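You operate a simulated robot arm through the tools that you are given. There is no shell and no other tool.

Carry out the task below with a simulated robot arm. There is one attempt and no reset: what you move stays moved.

Task
Lift the pump out of the foot cream pail, park it and close the pail.
Fine: pump at the end of its rail, lid on and clip shut.

Only the result counts: the job must be done as asked and must still hold three seconds after the hand-in. Knocking over, shifting, dropping, spilling or breaking anything else fails it. Lids that push on must go on centred and level and be pressed home; caps that screw on are set level and turned clockwise until they are tight.

Robot
A 6-joint arm with a two-finger parallel gripper, fixed in place. Base frame: the origin is on the floor under the middle of its stand, x ahead of it, y to its left, z up. Readings come in mm, degrees, newtons and seconds.
It reaches about 1347 mm from its shoulder. Its first joint turns from -166.0 to 166.0 degrees. Payload 3.91 kg.
The tool frame sits at the grasp point between the pads (the TCP): z along the fingers, y along the line on which they close. The tips reach 30 mm beyond it. Largest opening 110 mm; finger width 20, thickness 10; the body of the gripper, 48 by 112 mm, starts 55 mm behind the TCP.
Orientation is told as [roll, pitch, yaw] about the base's x, y, z axes, in that order, counted from this pose: with the fingers straight down and closing along the base's y, the tool's x points along the base's -x, its y along +y and its z along -z.

Tools
- The arm moves only by the tool servo_tool. Its argument "series" is a list that holds one entry, the list of rows, each a list of 7 numbers: the turn, a rotation vector about the base's x, y, z in degrees, then the shift along the base's x, y, z in mm, then the closure, from 0 (fully open) to 1 (shut). In form: [[[ax, ay, az, x, y, z, hand], ...]]. A call has 1 to 20 rows; each row is the pose to reach, as a shift and turn from the pose commanded when the call began. Rows are played at 5 a second. More than 50 mm and 8.6 degrees between two rows, or a gripper value outside its range, and nothing of the call is played. A pose out of reach is approached as far as the arm can. The call stops where the force on the tool passes 70 N (or 10 N more than at its start, if that is more) or the arm is blocked; 0.2 s more then pass. Each finger travels about 108 mm/s and halts on what it meets, pressing with about 21 N; the grip force reading is that of the motor and also rises with nothing between the fingers. The clock runs only during rows and for 0.2 s after the last one: add rows that repeat a pose to give the fingers time. The reply holds the time, the measured pose of the TCP, the force on the tool along the base axes, the opening and the grip force, in the units named above and with some noise, with the torque about the TCP (base axes, N m) and any sound that the robot's microphone picked up.
- Cameras (640 x 400 px; columns grow to the right, rows downward): "scene" is fixed at [67.2, 504.8, 1148.6]; the picture's right is [-0.25, -0.97, 0.00], its down [-0.23, 0.06, -0.97] and it looks along [0.94, -0.24, -0.23] (base axes); focal length 214 px, centre (320, 200). "wrist" rides on the gripper at [72, 17, -103] in the tool frame; the picture's right is [-0.23, 0.97, 0.00], its down [-0.76, -0.18, -0.62] and it looks along [-0.61, -0.14, 0.78] (tool axes); focal length 222 px, centre (320, 200). There is no depth. A picture from a camera that has moved, and an enlarged one, comes with that camera's place and axes in the base frame and with its lens. The place of the scene camera against the robot may be out by one fixed shift of up to 25 mm in any direction.
- camera(camera): a new picture of that camera. No time passes.
- zoom(camera, box): a new picture of the part [left, top, right, bottom] of that camera's present view, enlarged. No time passes.
- hand_in(): hands the job in; it is judged then, once.

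Nothing tells you positions but the pictures and the camera data. Unless the task says otherwise, let go and move clear before handing in.

The tools are called after ">>>" as a command line: name --argument value ..., lists and objects as JSON in quotes. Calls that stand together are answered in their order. servo_tool: Moves the arm, as the interface text tells. Its arguments: {"type":"object","properties":{"series":{"type":"array"}},"required":["series"]} The other tools are called the same way: camera (camera) takes a picture; zoom (camera, box) takes an enlarged picture of a part of a camera's view; hand_in () hands the job in.

At the start:

```text
clock: 0.0
eef_pos: [542.1, 38.6, 1272.7]
orientation: [0.0, 0.0, 0.0]
wrist_force: [0.4, 0.8, -1.0]
moment: [-0.01, 0.02, -0.01]
grip_width: 109.9
finger_force: 0.1
```

scene: 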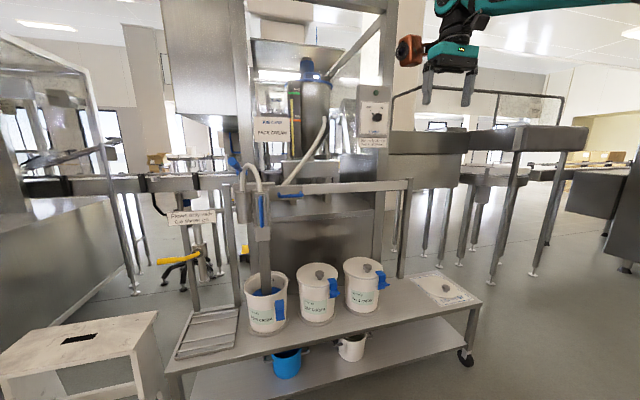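
wrist: 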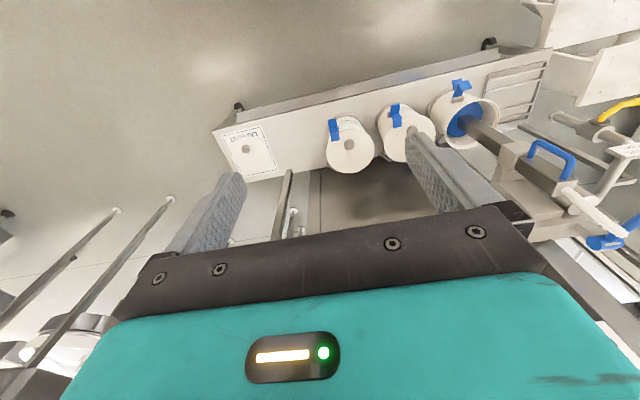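

I see a bench with three pails: the left one is open with a pump in it, hung on a rail, and a lid lies on a sheet at the right end of the bench. I'll zoom in to read the labels and look at the parts before moving.

>>> zoom --camera "scene" --box '[220, 150, 420, 350]'

>>> zoom --camera "scene" --box '[140, 150, 300, 250]'

>>> zoom --camera "scene" --box '[380, 250, 500, 325]'

>>> zoom --camera "wrist" --box '[400, 50, 640, 250]'

>>> zoom --camera "scene" --box '[220, 240, 320, 340]'

>>> zoom --camera "scene" --box '[240, 80, 400, 180]'

```text
2.00 times, centred on (320, 250) of scene
camera zoom: at [67.2, 504.8, 1148.6], right [-0.25, -0.97, 0.0], down [-0.23, 0.06, -0.97], along [0.94, -0.24, -0.23], focal length 429 px, centre (320, 100)
```

zoom: 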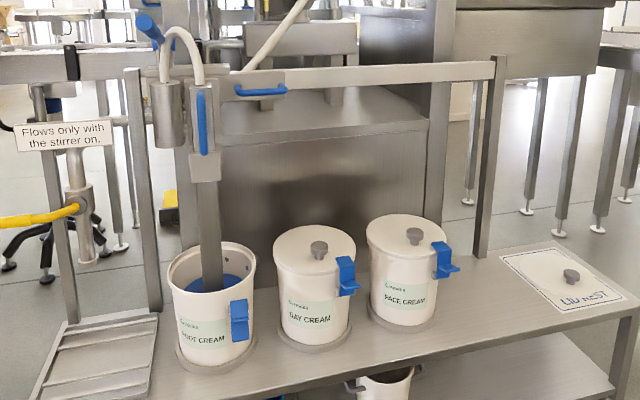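

```text
4.00 times, centred on (220, 200) of scene
camera zoom: at [67.2, 504.8, 1148.6], right [-0.25, -0.97, 0.0], down [-0.23, 0.06, -0.97], along [0.94, -0.24, -0.23], focal length 858 px, centre (720, 200)
```

zoom: 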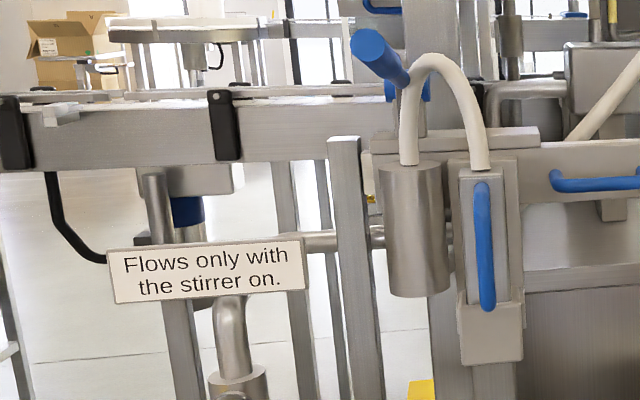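

```text
5.33 times, centred on (440, 288) of scene
camera zoom: at [67.2, 504.8, 1148.6], right [-0.25, -0.97, 0.0], down [-0.23, 0.06, -0.97], along [0.94, -0.24, -0.23], focal length 1144 px, centre (-320, -267)
```

zoom: 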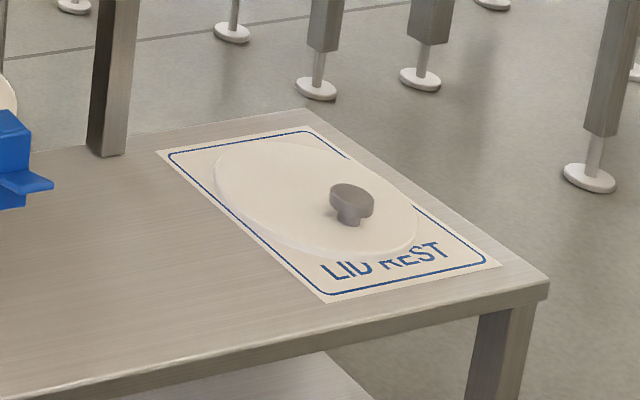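

```text
2.00 times, centred on (520, 150) of wrist
camera zoom: at [470.7, 55.4, 1376.5], right [0.23, 0.97, 0.0], down [0.76, -0.18, 0.62], along [0.61, -0.14, -0.78], focal length 444 px, centre (-80, 300)
```

zoom: 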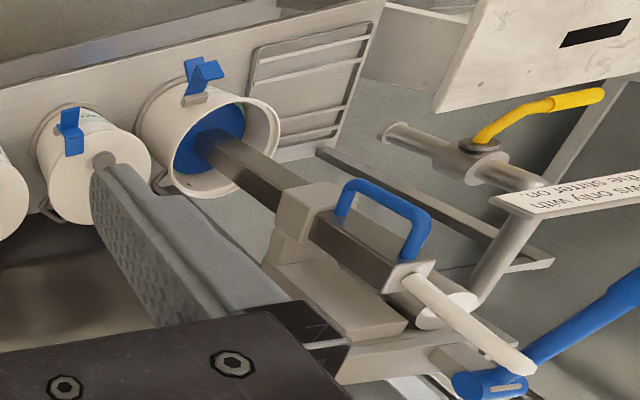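

```text
4.00 times, centred on (270, 290) of scene
camera zoom: at [67.2, 504.8, 1148.6], right [-0.25, -0.97, 0.0], down [-0.23, 0.06, -0.97], along [0.94, -0.24, -0.23], focal length 858 px, centre (520, -160)
```

zoom: 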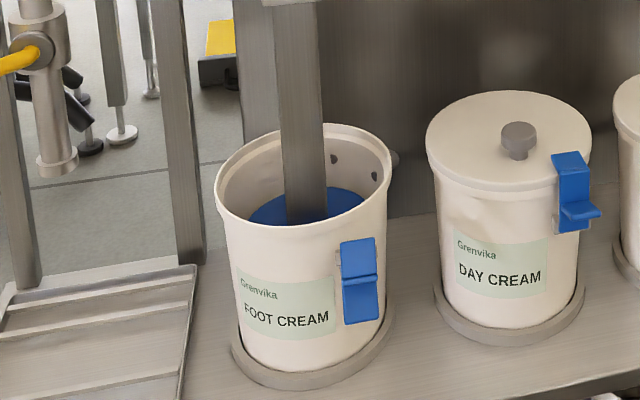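

```text
4.00 times, centred on (320, 130) of scene
camera zoom: at [67.2, 504.8, 1148.6], right [-0.25, -0.97, 0.0], down [-0.23, 0.06, -0.97], along [0.94, -0.24, -0.23], focal length 858 px, centre (320, 480)
```

zoom: 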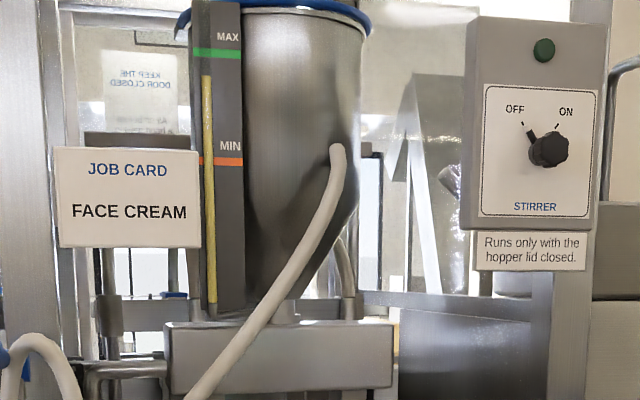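

The lid with a knob lies on the "LID REST" sheet at about (830, -360, 465). The open FOOT CREAM pail is near (875, 530) with its rim at about z 590. I need a clearer look at the pump, its rail and its handles, so I'll bring the wrist camera round in free air.

>>> servo_tool --series '[[[0, -3, 2, -8, 40, 0, 0], [0, -6, 4, -16, 80, 0, 0], [0, -9, 6, -24, 120, 0, 0], [0, -12, 8, -32, 160, 0, 0], [0, -15, 10, -40, 200, 0, 0], [0, -18, 12, -48, 240, 0, 0], [0, -20, 14, -56, 280, 0, 0], [0, -22, 16, -64, 320, 0, 0], [0, -24, 18, -72, 360, 0, 0], [0, -25, 20, -80, 400, 0, 0]]]'

>>> camera --camera "wrist"

>>> camera --camera "scene"

```text
clock: 2.2
eef_pos: [462.5, 437.6, 1275.5]
orientation: [-4.7, -24.5, 21.4]
wrist_force: [-0.3, -0.3, 0.5]
moment: [0.06, -0.01, 0.01]
grip_width: 109.8
finger_force: 0.0
```

```text
taken
camera wrist: at [353.9, 421.7, 1337.2], right [-0.13, 0.99, 0.02], down [0.45, 0.04, 0.89], along [0.89, 0.13, -0.45], focal length 222 px, centre (320, 200)
```

wrist: 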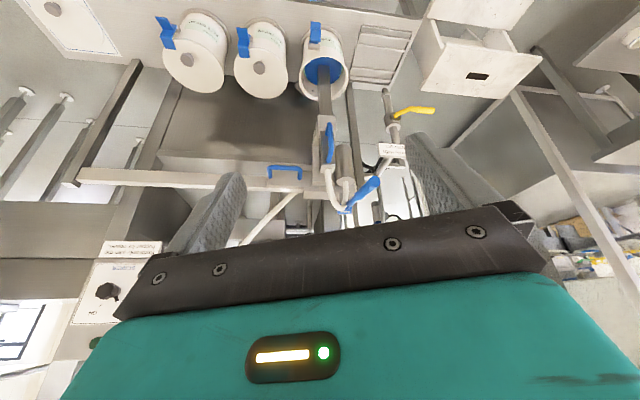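

```text
taken
```

scene: 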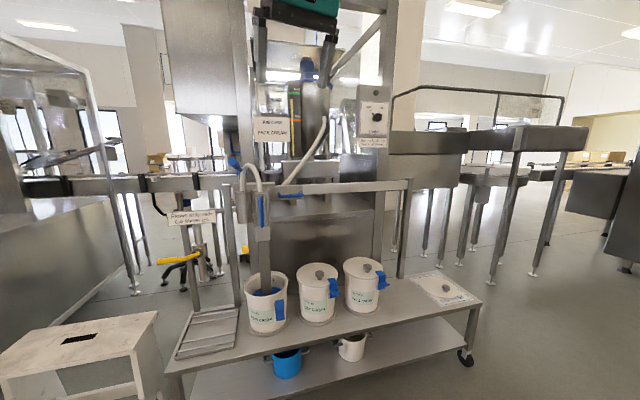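

>>> zoom --camera "wrist" --box '[240, 110, 440, 235]'

>>> zoom --camera "wrist" --box '[240, 10, 440, 135]'

>>> zoom --camera "scene" --box '[215, 140, 315, 240]'

>>> zoom --camera "wrist" --box '[60, 140, 260, 265]'

```text
3.20 times, centred on (340, 172) of wrist
camera zoom: at [353.9, 421.7, 1337.2], right [-0.13, 0.99, 0.02], down [0.45, 0.04, 0.89], along [0.89, 0.13, -0.45], focal length 711 px, centre (256, 288)
```

zoom: 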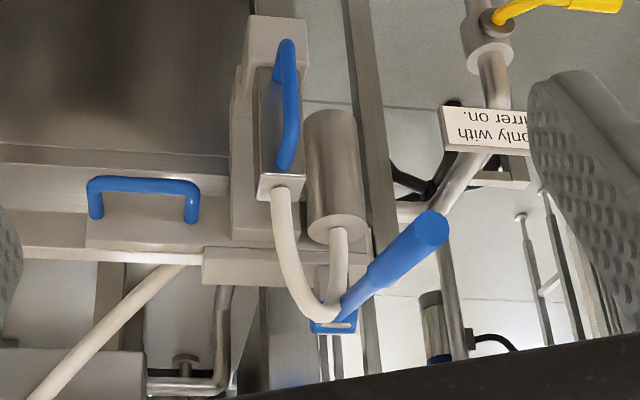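

```text
3.20 times, centred on (340, 72) of wrist
camera zoom: at [353.9, 421.7, 1337.2], right [-0.13, 0.99, 0.02], down [0.45, 0.04, 0.89], along [0.89, 0.13, -0.45], focal length 711 px, centre (256, 608)
```

zoom: 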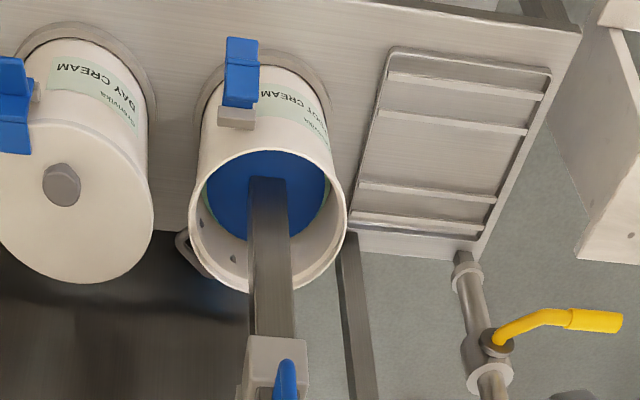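

```text
4.00 times, centred on (265, 190) of scene
camera zoom: at [67.2, 504.8, 1148.6], right [-0.25, -0.97, 0.0], down [-0.23, 0.06, -0.97], along [0.94, -0.24, -0.23], focal length 858 px, centre (540, 240)
```

zoom: 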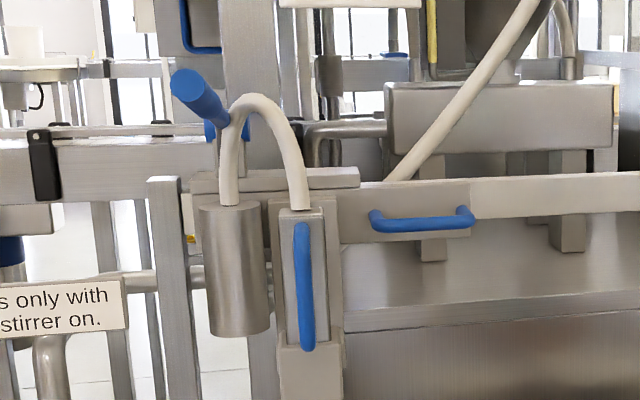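

```text
3.20 times, centred on (160, 202) of wrist
camera zoom: at [353.9, 421.7, 1337.2], right [-0.13, 0.99, 0.02], down [0.45, 0.04, 0.89], along [0.89, 0.13, -0.45], focal length 711 px, centre (832, 192)
```

zoom: 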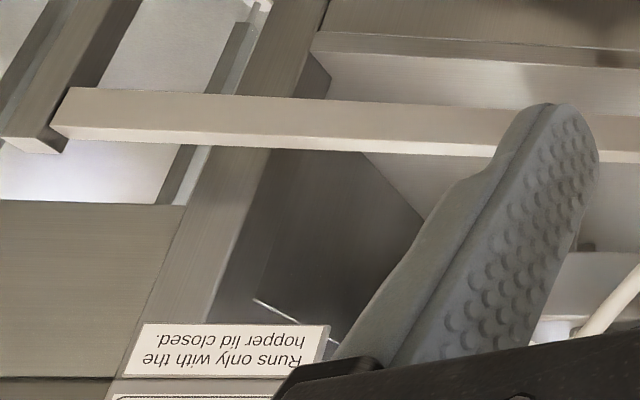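

The carriage sits on a horizontal rail along y. It carries the pump column with a vertical blue handle, a horizontal blue push handle, and a long blue lever behind. I'll look at it from the right side before deciding how each part works.

>>> servo_tool --series '[[[0, 0, 6, 24, -22, -20, 0], [0, 0, 12, 48, -44, -40, 0], [0, 0, 18, 72, -66, -60, 0], [0, 0, 24, 96, -88, -80, 0], [0, 0, 30, 120, -110, -100, 0], [0, 0, 36, 144, -132, -120, 0], [0, 0, 42, 168, -154, -140, 0], [0, 0, 48, 192, -176, -160, 0], [0, 0, 54, 216, -198, -170, 0], [0, 0, 60, 240, -220, -175, 0]]]'

>>> camera --camera "wrist"

>>> zoom --camera "wrist" --box '[240, 10, 560, 210]'

```text
clock: 4.4
eef_pos: [703.2, 217.8, 1099.5]
orientation: [-4.6, -24.4, 81.5]
wrist_force: [-1.5, 0.3, 0.4]
moment: [-0.01, -0.01, -0.02]
grip_width: 110.1
finger_force: 0.0
```

```text
taken
camera wrist: at [662.7, 115.4, 1160.9], right [-0.92, 0.38, 0.02], down [0.19, 0.41, 0.89], along [0.33, 0.83, -0.45], focal length 222 px, centre (320, 200)
```

wrist: 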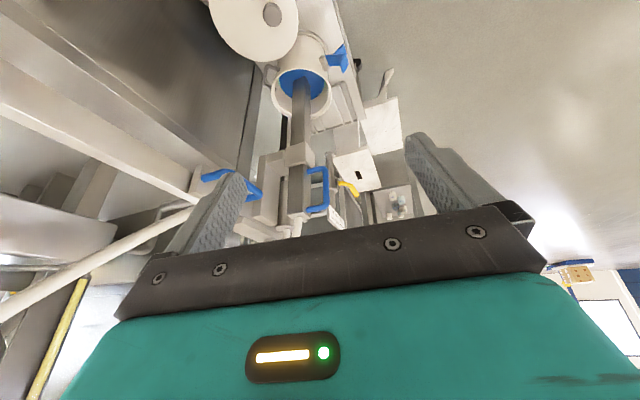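

```text
2.00 times, centred on (400, 110) of wrist
camera zoom: at [662.7, 115.4, 1160.9], right [-0.92, 0.38, 0.02], down [0.19, 0.41, 0.89], along [0.33, 0.83, -0.45], focal length 444 px, centre (160, 380)
```

zoom: 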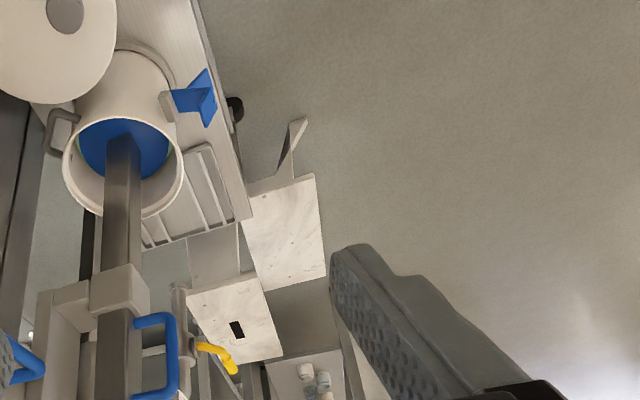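

>>> zoom --camera "wrist" --box '[200, 120, 380, 235]'

>>> zoom --camera "wrist" --box '[250, 20, 400, 120]'

```text
3.48 times, centred on (290, 178) of wrist
camera zoom: at [662.7, 115.4, 1160.9], right [-0.92, 0.38, 0.02], down [0.19, 0.41, 0.89], along [0.33, 0.83, -0.45], focal length 773 px, centre (424, 278)
```

zoom: 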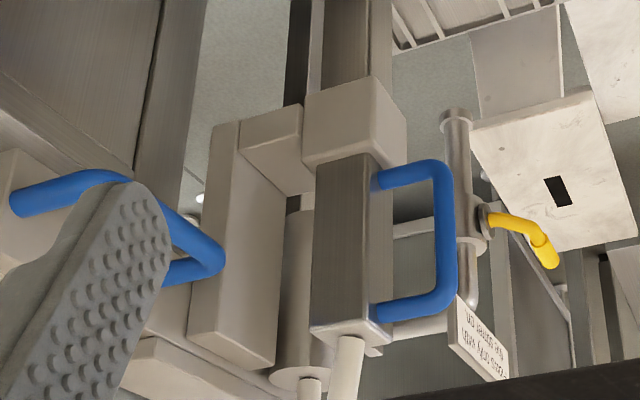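

```text
4.00 times, centred on (325, 70) of wrist
camera zoom: at [662.7, 115.4, 1160.9], right [-0.92, 0.38, 0.02], down [0.19, 0.41, 0.89], along [0.33, 0.83, -0.45], focal length 888 px, centre (300, 720)
```

zoom: 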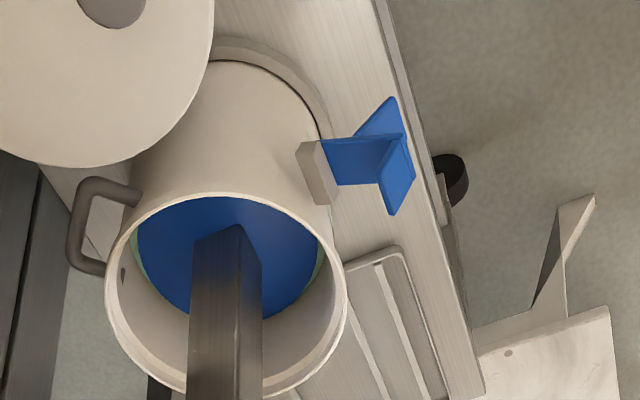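

>>> servo_tool --series '[[[0, 0, -6.5, -28, 20, 20, 0], [0, 0, -13, -56, 45, 40, 0], [0, 0, -19.5, -84, 75, 60, 0], [0, 0, -26, -108, 110, 80, 0], [0, 0, -32.5, -125, 150, 100, 0], [0, 0, -39, -135, 190, 115, 0], [0, 0, -45.5, -138, 235, 125, 0], [0, 0, -52, -138, 280, 135, 0], [0, 0, -58.5, -135, 325, 145, 0], [0, 0, -65, -130, 370, 150, 0], [0, 0, -71.5, -125, 415, 155, 0], [0, 0, -78, -120, 460, 160, 0], [0, 0, -84.5, -115, 505, 160, 0], [0, 0, -91, -110, 545, 160, 0]]]'

>>> camera --camera "wrist"

>>> zoom --camera "wrist" --box '[180, 60, 380, 220]'

```text
clock: 7.4
eef_pos: [563.3, 720.4, 1201.6]
orientation: [-4.8, -24.3, -9.5]
wrist_force: [1.5, 1.4, -3.3]
moment: [-0.21, 0.04, -0.05]
grip_width: 109.8
finger_force: 0.1
out of reach, approached as far as the arm can: row 12, 13, 14
```

```text
taken
camera wrist: at [462.6, 763.6, 1263.5], right [0.4, 0.92, 0.02], down [0.4, -0.19, 0.89], along [0.82, -0.35, -0.45], focal length 222 px, centre (320, 200)
```

wrist: 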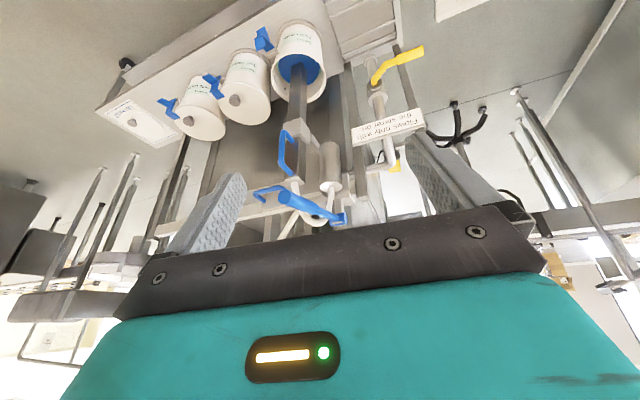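

```text
2.50 times, centred on (280, 140) of wrist
camera zoom: at [462.6, 763.6, 1263.5], right [0.4, 0.92, 0.02], down [0.4, -0.19, 0.89], along [0.82, -0.35, -0.45], focal length 555 px, centre (420, 350)
```

zoom: 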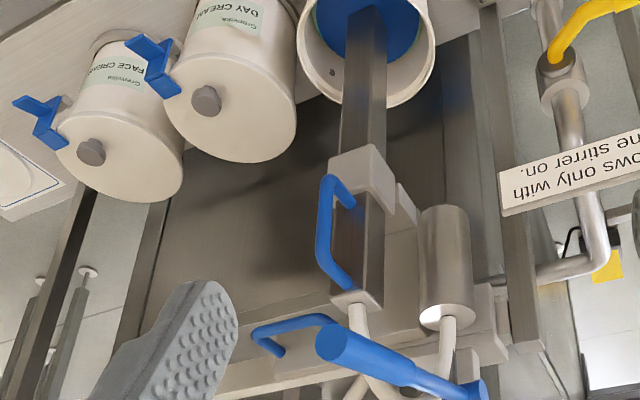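

>>> zoom --camera "wrist" --box '[270, 160, 390, 235]'

>>> zoom --camera "scene" --box '[215, 150, 275, 200]'

>>> zoom --camera "wrist" --box '[100, 10, 360, 170]'

```text
5.33 times, centred on (330, 198) of wrist
camera zoom: at [462.6, 763.6, 1263.5], right [0.4, 0.92, 0.02], down [0.4, -0.19, 0.89], along [0.82, -0.35, -0.45], focal length 1185 px, centre (267, 213)
```

zoom: 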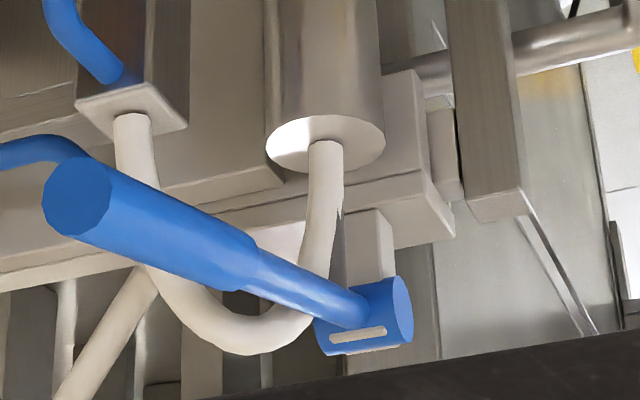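

```text
8.00 times, centred on (245, 175) of scene
camera zoom: at [67.2, 504.8, 1148.6], right [-0.25, -0.97, 0.0], down [-0.23, 0.06, -0.97], along [0.94, -0.24, -0.23], focal length 1716 px, centre (920, 400)
```

zoom: 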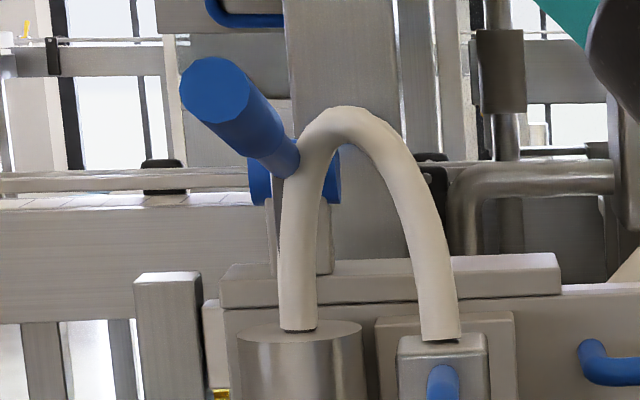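

```text
2.46 times, centred on (230, 90) of wrist
camera zoom: at [462.6, 763.6, 1263.5], right [0.4, 0.92, 0.02], down [0.4, -0.19, 0.89], along [0.82, -0.35, -0.45], focal length 547 px, centre (542, 471)
```

zoom: 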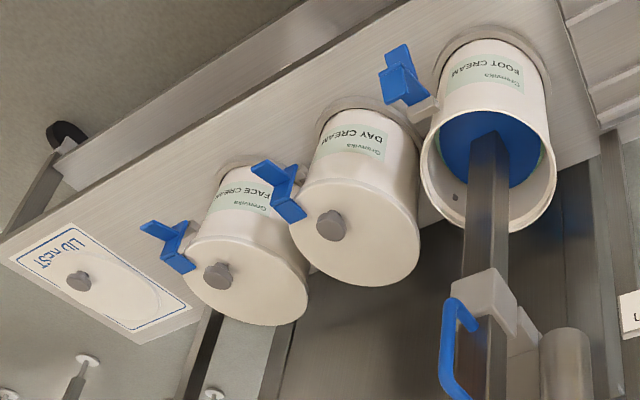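

The blue lever has a cam hub at about (1003, 597, 1040) on top of the saddle, and its tip points at the robot at about (726, 589, 1100). It looks like a rail brake. The pump's vertical handle is near (853, 527, 900), and I'll get a closer look at it before touching anything.

>>> servo_tool --series '[[[0, 0, 5, 0, -40, -10, 0], [0, 0, 10, 0, -80, -20, 0], [0, 0, 15, 0, -120, -40, 0], [0, 0, 20, 0, -160, -65, 0], [0, 0, 25, 0, -200, -95, 0], [0, 0, 30, 0, -240, -125, 0], [0, 0, 35, 0, -280, -155, 0], [0, 0, 40, 10, -310, -190, 0], [0, 0, 45, 30, -330, -225, 0], [0, 0, 50, 50, -340, -260, 0]]]'

>>> camera --camera "wrist"

>>> zoom --camera "wrist" --box '[260, 60, 420, 220]'

```text
clock: 9.6
eef_pos: [611.1, 374.3, 947.4]
orientation: [-4.8, -24.5, 40.5]
wrist_force: [-0.4, 0.5, -0.4]
moment: [0.03, 0.0, 0.02]
grip_width: 109.9
finger_force: 0.1
```

```text
taken
camera wrist: at [512.5, 324.1, 1008.7], right [-0.45, 0.89, 0.02], down [0.41, 0.18, 0.89], along [0.8, 0.41, -0.45], focal length 222 px, centre (320, 200)
```

wrist: 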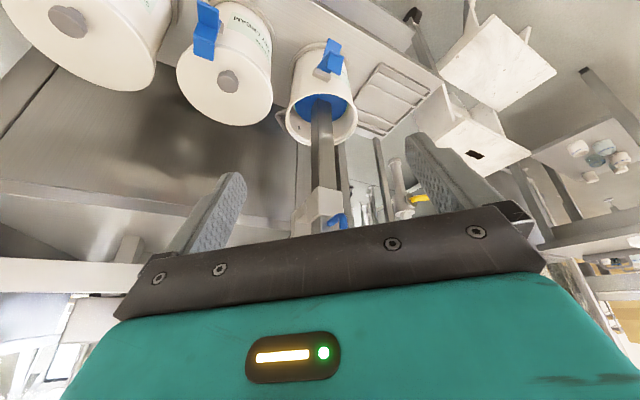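

```text
2.50 times, centred on (340, 140) of wrist
camera zoom: at [512.5, 324.1, 1008.7], right [-0.45, 0.89, 0.02], down [0.41, 0.18, 0.89], along [0.8, 0.41, -0.45], focal length 555 px, centre (270, 350)
```

zoom: 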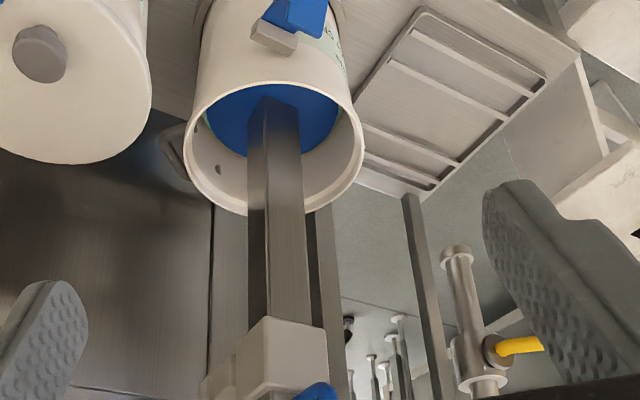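

>>> servo_tool --series '[[[5.6, -5, 0.5, 0, 0, 20, 0], [11.3, -10, 1, 0, 0, 40, 0], [17, -15, 1.5, 0, 0, 60, 0], [22.6, -20.2, 2, 0, 0, 80, 0]]]'

>>> camera --camera "wrist"

>>> zoom --camera "wrist" --box '[260, 60, 420, 220]'

```text
clock: 10.6
eef_pos: [611.5, 374.7, 1027.0]
orientation: [1.2, -54.5, 38.5]
wrist_force: [0.1, 0.5, -0.3]
moment: [-0.03, 0.02, 0.03]
grip_width: 109.9
finger_force: 0.1
```

```text
taken
camera wrist: at [504.1, 307.9, 1027.1], right [-0.52, 0.83, 0.2], down [0.07, -0.19, 0.98], along [0.85, 0.52, 0.04], focal length 222 px, centre (320, 200)
```

wrist: 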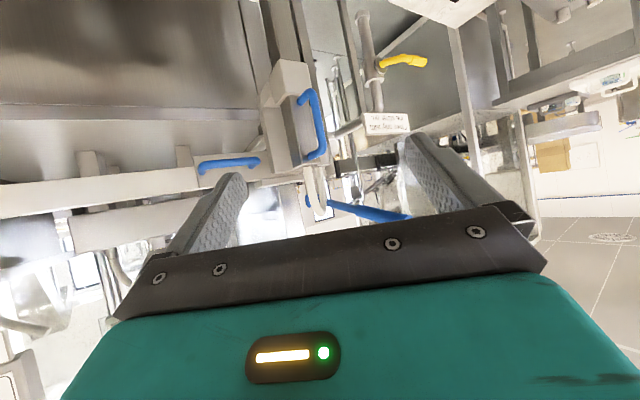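

```text
2.50 times, centred on (340, 140) of wrist
camera zoom: at [504.1, 307.9, 1027.1], right [-0.52, 0.83, 0.2], down [0.07, -0.19, 0.98], along [0.85, 0.52, 0.04], focal length 555 px, centre (270, 350)
```

zoom: 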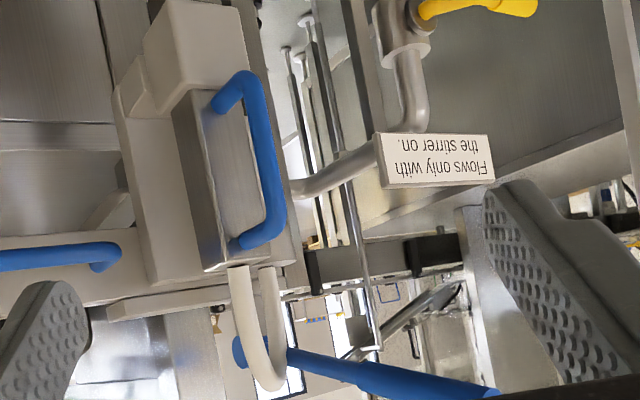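

The wrist views agree that the pump handle's outer bar is vertical at about (810, 520, z 868–960), standing about 43 mm off the head. I'll pre-close the fingers to about 36 mm and move to a pre-grasp point 90 mm short of the bar, with the fingers roughly horizontal.

>>> servo_tool --series '[[[1.8, -2.5, -0.2, 25, 17, -13, 0.2], [3.6, -5, -0.4, 50, 34, -27, 0.4], [5.4, -7.5, -0.6, 75, 52, -40, 0.6], [7.2, -10, -0.8, 99, 69, -53, 0.67], [9.1, -12.5, -1, 123, 86, -67, 0.67], [9.1, -12.5, -1, 123, 86, -67, 0.67]]]'

>>> camera --camera "wrist"

>>> zoom --camera "wrist" --box '[220, 80, 420, 220]'

```text
clock: 12.0
eef_pos: [735.1, 462.0, 959.0]
orientation: [-1.3, -69.7, 39.9]
wrist_force: [0.7, -0.5, 0.4]
moment: [0.04, 0.02, 0.02]
grip_width: 36.4
finger_force: 0.0
```

```text
taken
camera wrist: at [629.5, 397.5, 925.8], right [-0.55, 0.81, 0.21], down [-0.14, -0.33, 0.93], along [0.82, 0.48, 0.3], focal length 222 px, centre (320, 200)
```

wrist: 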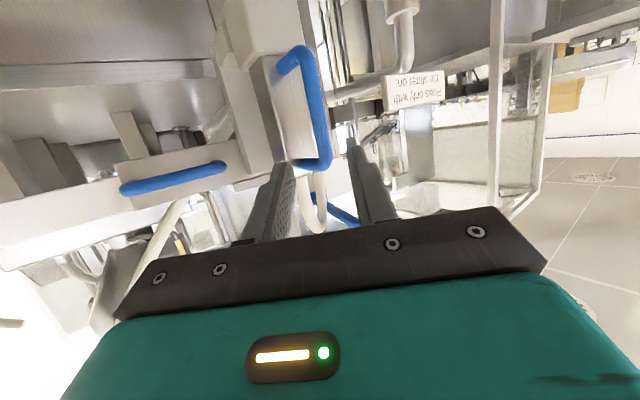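

```text
2.86 times, centred on (320, 150) of wrist
camera zoom: at [629.5, 397.5, 925.8], right [-0.55, 0.81, 0.21], down [-0.14, -0.33, 0.93], along [0.82, 0.48, 0.3], focal length 635 px, centre (320, 343)
```

zoom: 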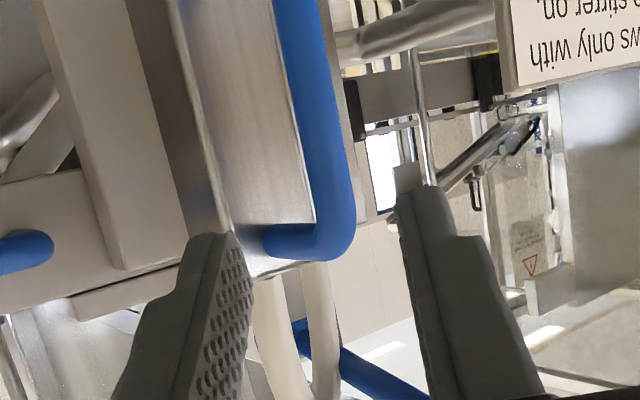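

>>> servo_tool --series '[[[0, 0, 0, 14, 10.5, -7, 0.67], [0, 0, 0, 28, 21, -14, 0.67], [0, 0, 0, 41, 31, -20, 0.67], [0, 0, 0, 50, 38, -25, 0.67]]]'

>>> zoom --camera "wrist" --box '[220, 80, 420, 220]'

```text
clock: 13.0
eef_pos: [784.9, 499.1, 931.1]
orientation: [-0.2, -69.9, 38.8]
wrist_force: [-0.1, 0.0, 0.1]
moment: [-0.01, 0.03, -0.01]
grip_width: 36.2
finger_force: 0.0
```

```text
2.86 times, centred on (320, 150) of wrist
camera zoom: at [679.2, 435.9, 900.4], right [-0.55, 0.81, 0.21], down [-0.14, -0.34, 0.93], along [0.82, 0.48, 0.3], focal length 635 px, centre (320, 343)
```

zoom: 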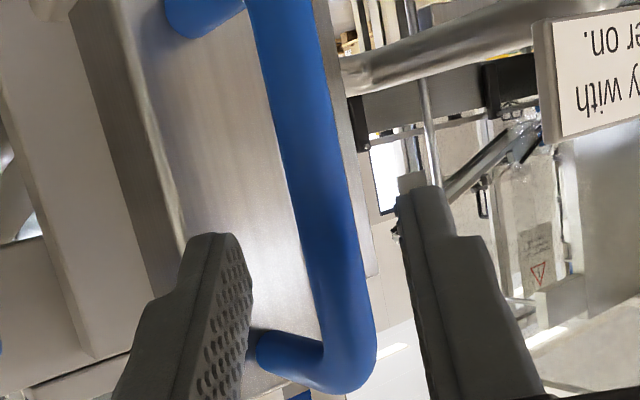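

>>> servo_tool --series '[[[0, 0, 0, 8, 6.5, 0, 0.67], [0, 0, 0, 16.4, 13.2, 0, 0.67], [0, 0, 0, 16.4, 13.2, 0, 0.8], [0, 0, 0, 16.4, 13.2, 0, 0.95], [0, 0, 0, 16.4, 13.2, 0, 1], [0, 0, 0, 16.4, 13.2, 0, 1]]]'

>>> zoom --camera "wrist" --box '[220, 80, 420, 220]'

```text
clock: 14.4
eef_pos: [801.3, 511.3, 933.5]
orientation: [-0.3, -69.9, 38.8]
wrist_force: [-3.5, 1.7, 1.3]
moment: [0.5, 0.26, 0.06]
grip_width: 13.6
finger_force: 45.0
```

```text
2.86 times, centred on (320, 150) of wrist
camera zoom: at [695.3, 449.3, 900.8], right [-0.55, 0.81, 0.21], down [-0.14, -0.34, 0.93], along [0.82, 0.48, 0.3], focal length 635 px, centre (320, 343)
```

zoom: 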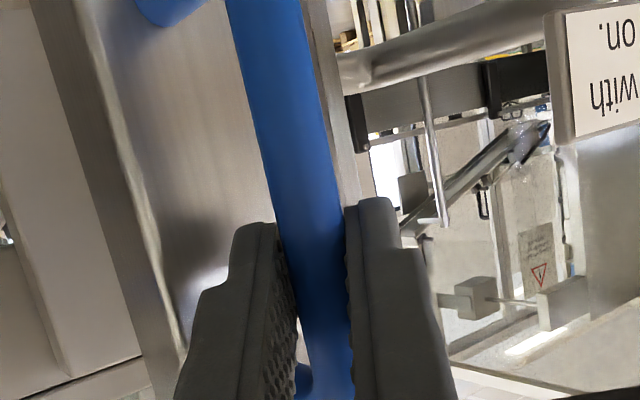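

The bar is gripped at 13.6 mm. I'll lift slowly and watch the force.

>>> servo_tool --series '[[[0, 0, 0, 0, 0, 5, 1], [0, 0, 0, 0, 0, 10, 1], [0, 0, 0, 0, 0, 15, 1], [0, 0, 0, 0, 0, 20, 1], [0, 0, 0, 0, 0, 25, 1], [0, 0, 0, 0, 0, 30, 1]]]'

>>> camera --camera "wrist"

>>> zoom --camera "scene" --box '[215, 140, 315, 340]'

```text
clock: 15.8
eef_pos: [801.3, 511.6, 964.5]
orientation: [-0.3, -69.9, 38.9]
wrist_force: [-7.3, 1.2, -6.3]
moment: [0.42, 0.33, 0.06]
grip_width: 13.4
finger_force: 45.2
```

```text
taken
camera wrist: at [695.3, 449.6, 931.1], right [-0.55, 0.81, 0.21], down [-0.14, -0.34, 0.93], along [0.82, 0.48, 0.3], focal length 222 px, centre (320, 200)
```

wrist: 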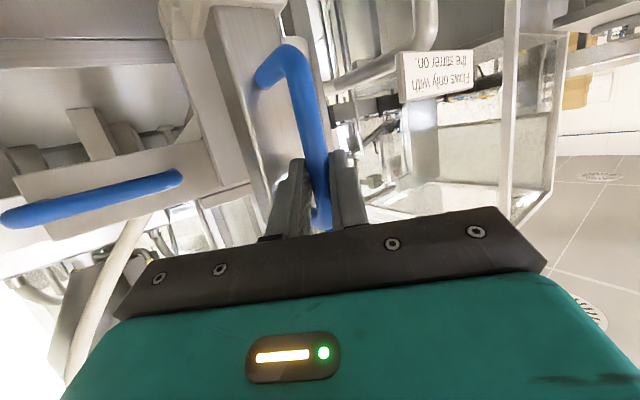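

```text
2.00 times, centred on (265, 240) of scene
camera zoom: at [67.2, 504.8, 1148.6], right [-0.25, -0.97, 0.0], down [-0.23, 0.06, -0.97], along [0.94, -0.24, -0.23], focal length 429 px, centre (430, 120)
```

zoom: 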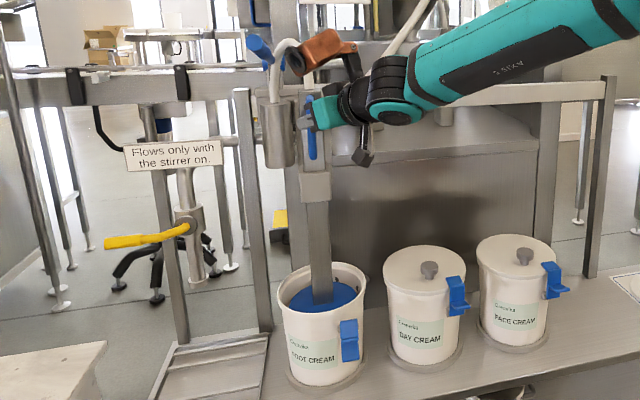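

The pump lifts freely with only a few newtons. I'll keep lifting in stages and check the clearance to the lever.

>>> servo_tool --series '[[[0, 0, 0, 0, 0, 8, 1], [0, 0, 0, 0, 0, 16, 1], [0, 0, 0, 0, 0, 24, 1], [0, 0, 0, 0, 0, 32, 1], [0, 0, 0, 0, 0, 40, 1], [0, 0, 0, 0, 0, 48, 1], [0, 0, 0, 0, 0, 56, 1]]]'

>>> zoom --camera "scene" --box '[215, 140, 315, 340]'

>>> zoom --camera "scene" --box '[215, 140, 335, 215]'

```text
clock: 17.4
eef_pos: [800.3, 512.6, 1017.6]
orientation: [-0.1, -69.9, 38.8]
wrist_force: [-6.9, 0.2, -6.0]
moment: [0.39, 0.39, -0.03]
grip_width: 13.4
finger_force: 45.5
```

```text
2.00 times, centred on (265, 240) of scene
camera zoom: at [67.2, 504.8, 1148.6], right [-0.25, -0.97, 0.0], down [-0.23, 0.06, -0.97], along [0.94, -0.24, -0.23], focal length 429 px, centre (430, 120)
```

zoom: 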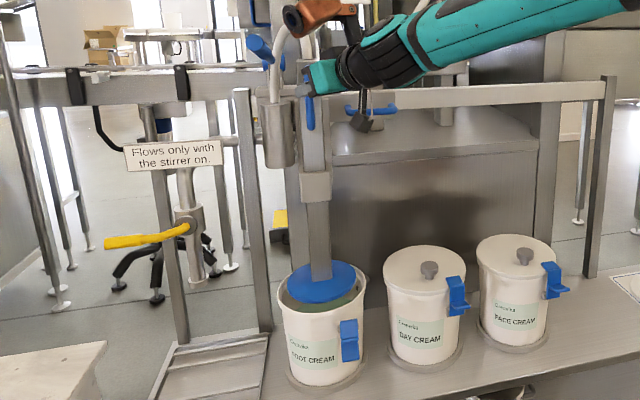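

```text
5.33 times, centred on (275, 178) of scene
camera zoom: at [67.2, 504.8, 1148.6], right [-0.25, -0.97, 0.0], down [-0.23, 0.06, -0.97], along [0.94, -0.24, -0.23], focal length 1144 px, centre (560, 320)
```

zoom: 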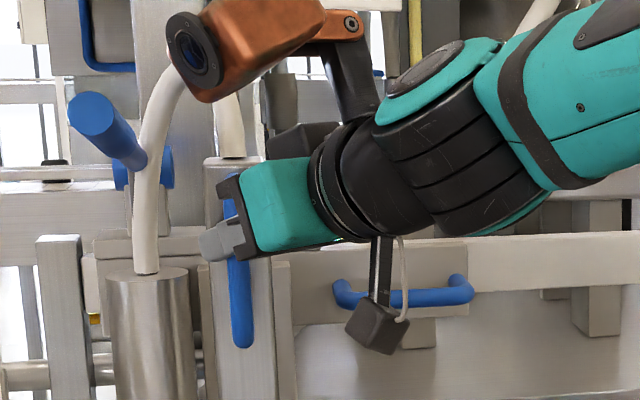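

>>> servo_tool --series '[[[0, 0, 0, 0, 0, 8, 1], [0, 0, 0, 0, 0, 16, 1], [0, 0, 0, 0, 0, 24, 1], [0, 0, 0, 0, 0, 32, 1], [0, 0, 0, 0, 0, 40, 1], [0, 0, 0, 0, 0, 48, 1], [0, 0, 0, 0, 0, 56, 1]]]'

>>> zoom --camera "scene" --box '[215, 140, 315, 340]'

>>> camera --camera "wrist"

```text
clock: 19.0
eef_pos: [800.6, 512.8, 1075.9]
orientation: [-0.4, -69.9, 39.0]
wrist_force: [-8.1, 2.1, 2.4]
moment: [0.33, 0.55, 0.1]
grip_width: 13.6
finger_force: 44.8
```

```text
2.00 times, centred on (265, 240) of scene
camera zoom: at [67.2, 504.8, 1148.6], right [-0.25, -0.97, 0.0], down [-0.23, 0.06, -0.97], along [0.94, -0.24, -0.23], focal length 429 px, centre (430, 120)
```

zoom: 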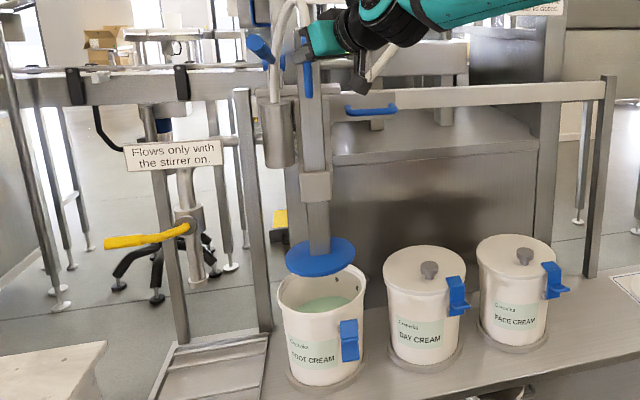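

```text
taken
camera wrist: at [695.4, 449.3, 1043.8], right [-0.55, 0.81, 0.21], down [-0.14, -0.34, 0.93], along [0.82, 0.48, 0.3], focal length 222 px, centre (320, 200)
```

wrist: 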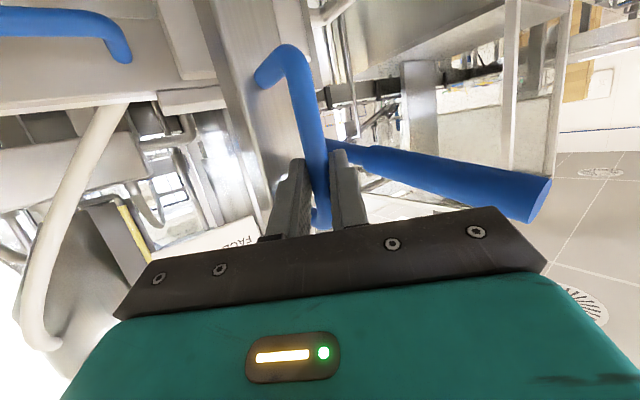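

>>> servo_tool --series '[[[0, 0, 0, 0, 0, 8, 1], [0, 0, 0, 0, 0, 16, 1], [0, 0, 0, 0, 0, 24, 1], [0, 0, 0, 0, 0, 32, 1], [0, 0, 0, 0, 0, 40, 1], [0, 0, 0, 0, 0, 46, 1]]]'

>>> zoom --camera "scene" --box '[215, 140, 315, 340]'

>>> camera --camera "wrist"

```text
clock: 20.3
eef_pos: [802.7, 513.2, 1105.5]
orientation: [0.2, -69.0, 38.4]
wrist_force: [5.7, 1.2, -10.4]
moment: [0.68, 0.28, -0.2]
grip_width: 13.6
finger_force: 44.9
stopped in row 6: the force on the tool passed its limit at 76 N (the readings are from after the stop); the commanded pose is now the measured one
```

```text
2.00 times, centred on (265, 240) of scene
camera zoom: at [67.2, 504.8, 1148.6], right [-0.25, -0.97, 0.0], down [-0.23, 0.06, -0.97], along [0.94, -0.24, -0.23], focal length 429 px, centre (430, 120)
```

zoom: 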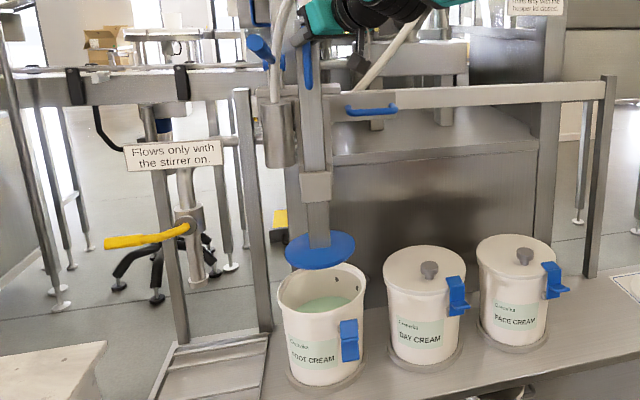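

```text
taken
camera wrist: at [697.1, 449.8, 1074.5], right [-0.54, 0.81, 0.21], down [-0.13, -0.33, 0.93], along [0.83, 0.48, 0.29], focal length 222 px, centre (320, 200)
```

wrist: 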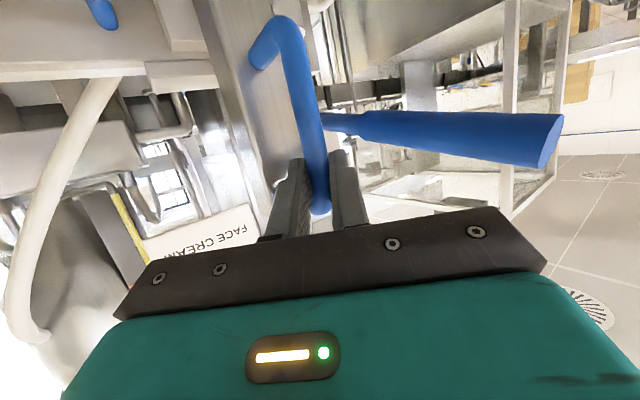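

The pump has reached its top stop: the disc is about 85 mm above the rim and clear of the other pails' knobs. I'll settle slightly down to take off the preload, then try moving the carriage a little along -y to see whether the brake holds it.

>>> servo_tool --series '[[[0, 0, 0, 0, 0, -3, 1], [0, 0, 0, 0, 0, -6, 1], [0, 0, 0, 0, 0, -6, 1]]]'

>>> servo_tool --series '[[[0, 0, 0, 0, -3, 0, 1], [0, 0, 0, 0, -6, 0, 1], [0, 0, 0, 0, -9, 0, 1], [0, 0, 0, 0, -12, 0, 1], [0, 0, 0, 0, -12, 0, 1]]]'

>>> zoom --camera "scene" --box '[215, 140, 315, 340]'

```text
clock: 21.1
eef_pos: [802.7, 511.4, 1102.0]
orientation: [0.1, -69.3, 38.6]
wrist_force: [20.5, 2.3, 6.7]
moment: [1.04, -0.25, -0.26]
grip_width: 13.6
finger_force: 44.8
```

```text
clock: 22.3
eef_pos: [802.7, 501.8, 1100.7]
orientation: [0.1, -69.0, 38.6]
wrist_force: [23.9, 7.1, 5.1]
moment: [0.26, 0.8, -0.02]
grip_width: 13.7
finger_force: 44.5
```

```text
2.00 times, centred on (265, 240) of scene
camera zoom: at [67.2, 504.8, 1148.6], right [-0.25, -0.97, 0.0], down [-0.23, 0.06, -0.97], along [0.94, -0.24, -0.23], focal length 429 px, centre (430, 120)
```

zoom: 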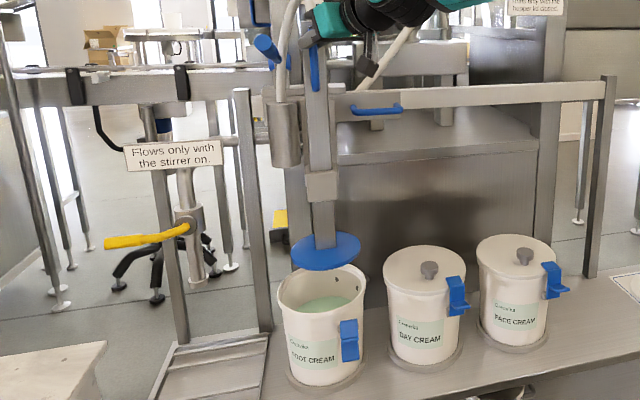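

The carriage slides freely with about 7 N and the lever rides along with it, so no brake is holding it. Before travelling, I'll press down slightly to check that the pump holds its height by itself.

>>> servo_tool --series '[[[0, 0, 0, 0, 0, -3, 1], [0, 0, 0, 0, 0, -6, 1], [0, 0, 0, 0, 0, -9, 1], [0, 0, 0, 0, 0, -12, 1]]]'

>>> camera --camera "wrist"

>>> zoom --camera "scene" --box '[215, 140, 315, 340]'

```text
clock: 23.3
eef_pos: [804.2, 500.9, 1087.3]
orientation: [0.2, -69.2, 38.6]
wrist_force: [21.5, 4.6, 2.0]
moment: [0.83, -0.14, -0.17]
grip_width: 13.8
finger_force: 44.4
```

```text
taken
camera wrist: at [696.7, 438.0, 1057.2], right [-0.55, 0.81, 0.21], down [-0.13, -0.33, 0.93], along [0.83, 0.48, 0.29], focal length 222 px, centre (320, 200)
```

wrist: 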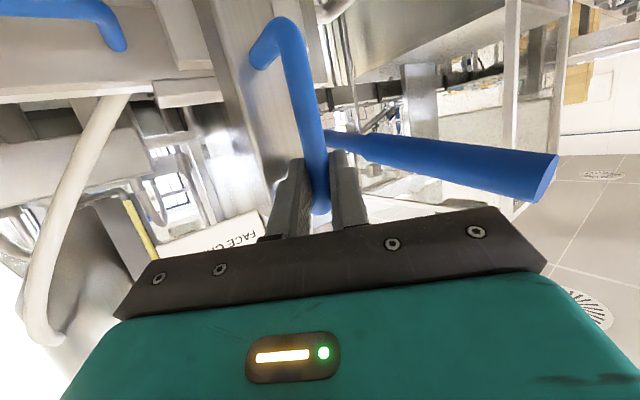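

```text
2.00 times, centred on (265, 240) of scene
camera zoom: at [67.2, 504.8, 1148.6], right [-0.25, -0.97, 0.0], down [-0.23, 0.06, -0.97], along [0.94, -0.24, -0.23], focal length 429 px, centre (430, 120)
```

zoom: 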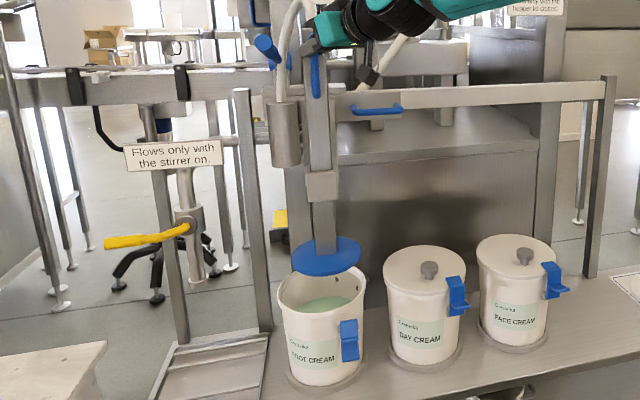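

The pump stays with the hand with almost no load, so it's friction-held. I'll raise it back to just under the top stop and slide the carriage along -y, keeping the disc above the lid knobs.

>>> servo_tool --series '[[[0, 0, 0, 1, 0, 4, 1], [0, 0, 0, 2, 0, 8, 1], [0, 0, 0, 2, 0, 12, 1], [0, 0, 0, 2, -10, 12, 1], [0, 0, 0, 2, -22, 12, 1], [0, 0, 0, 2, -36, 12, 1], [0, 0, 0, 2, -50, 12, 1], [0, 0, 0, 2, -64, 12, 1], [0, 0, 0, 2, -78, 12, 1], [0, 0, 0, 2, -90, 12, 1]]]'

>>> camera --camera "scene"

>>> camera --camera "wrist"

```text
clock: 25.5
eef_pos: [801.3, 410.5, 1102.4]
orientation: [0.0, -69.2, 38.7]
wrist_force: [-21.4, -0.3, 4.6]
moment: [0.38, 0.58, 0.14]
grip_width: 13.6
finger_force: 44.8
```

```text
taken
```

scene: 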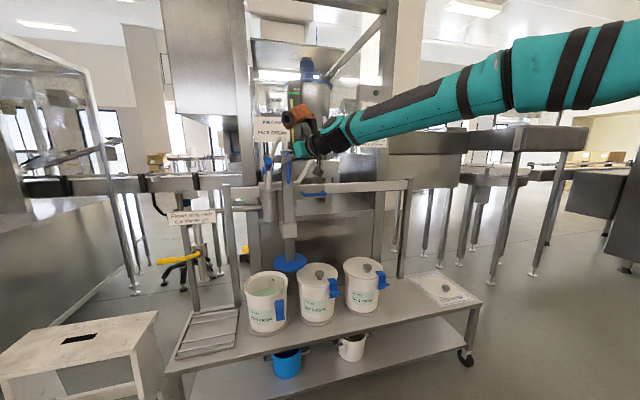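

```text
taken
camera wrist: at [696.9, 347.6, 1071.0], right [-0.55, 0.81, 0.21], down [-0.13, -0.33, 0.93], along [0.83, 0.48, 0.29], focal length 222 px, centre (320, 200)
```

wrist: 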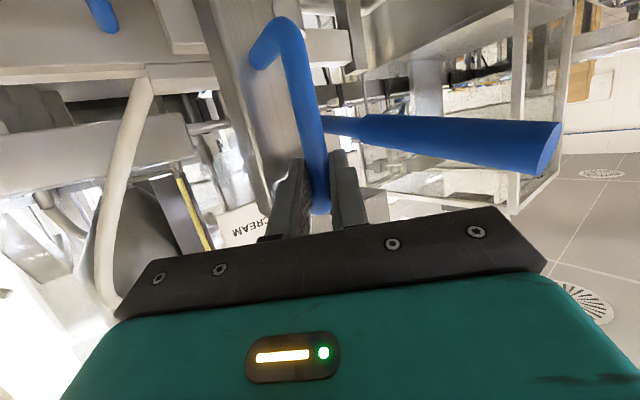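

>>> servo_tool --series '[[[0, 0, 0, -1.5, -6, 0, 1], [0, 0, 0, -2, -20, 0, 1], [0, 0, 0, -2.5, -34, 0, 1], [0, 0, 0, -3, -48, 0, 1], [0, 0, 0, -3.5, -62, 0, 1], [0, 0, 0, -4, -76, 0, 1], [0, 0, 0, -4.5, -90, 0, 1], [0, 0, 0, -5, -104, 0, 1]]]'

>>> zoom --camera "scene" --box '[220, 130, 420, 330]'

```text
clock: 27.3
eef_pos: [802.1, 305.4, 1100.7]
orientation: [0.2, -69.2, 38.3]
wrist_force: [48.7, -6.2, 5.6]
moment: [0.31, -0.04, -0.33]
grip_width: 13.6
finger_force: 45.3
```

```text
2.00 times, centred on (320, 230) of scene
camera zoom: at [67.2, 504.8, 1148.6], right [-0.25, -0.97, 0.0], down [-0.23, 0.06, -0.97], along [0.94, -0.24, -0.23], focal length 429 px, centre (320, 140)
```

zoom: 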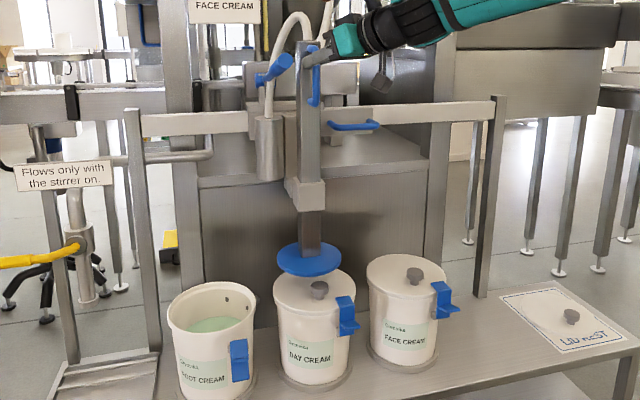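

>>> servo_tool --series '[[[0, 0, 0, 3.4, -4, 0, 1], [0, 0, 0, 3.4, -18, 0, 1], [0, 0, 0, 3.4, -32, 0, 1], [0, 0, 0, 3.4, -46, 0, 1], [0, 0, 0, 3.4, -60, 0, 1], [0, 0, 0, 3.4, -74, 0, 1], [0, 0, 0, 3.4, -88, 0, 1], [0, 0, 0, 3.4, -102, 0, 1], [0, 0, 0, 3.4, -116, 0, 1], [0, 0, 0, 3.4, -130, 0, 1], [0, 0, 0, 3.4, -140, 0, 1]]]'

>>> zoom --camera "scene" --box '[220, 130, 420, 330]'

>>> camera --camera "wrist"

```text
clock: 29.7
eef_pos: [802.0, 166.3, 1101.2]
orientation: [0.2, -69.1, 38.5]
wrist_force: [-1.7, 0.7, 6.0]
moment: [0.0, 0.69, -0.02]
grip_width: 13.7
finger_force: 45.2
```

```text
2.00 times, centred on (320, 230) of scene
camera zoom: at [67.2, 504.8, 1148.6], right [-0.25, -0.97, 0.0], down [-0.23, 0.06, -0.97], along [0.94, -0.24, -0.23], focal length 429 px, centre (320, 140)
```

zoom: 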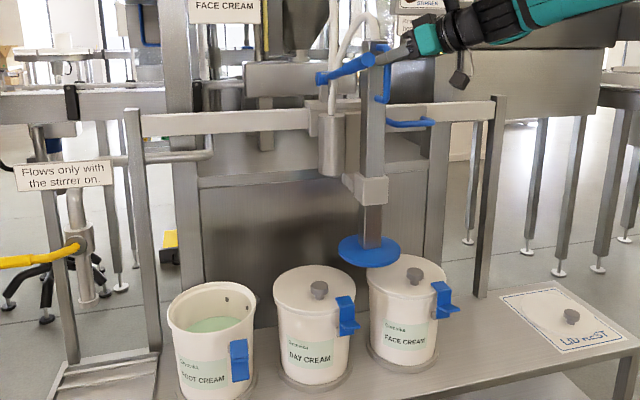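

```text
taken
camera wrist: at [696.3, 103.1, 1070.4], right [-0.55, 0.81, 0.21], down [-0.13, -0.33, 0.93], along [0.83, 0.48, 0.29], focal length 222 px, centre (320, 200)
```

wrist: 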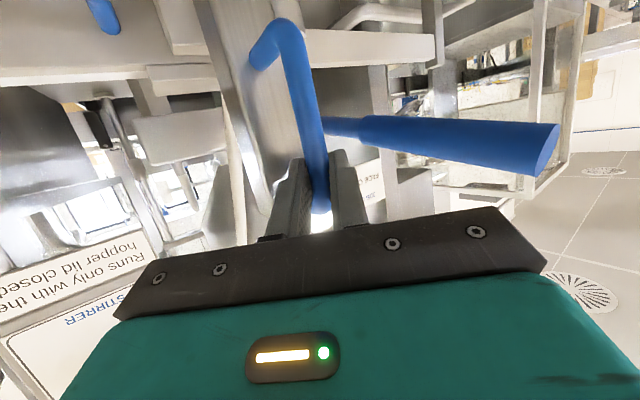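

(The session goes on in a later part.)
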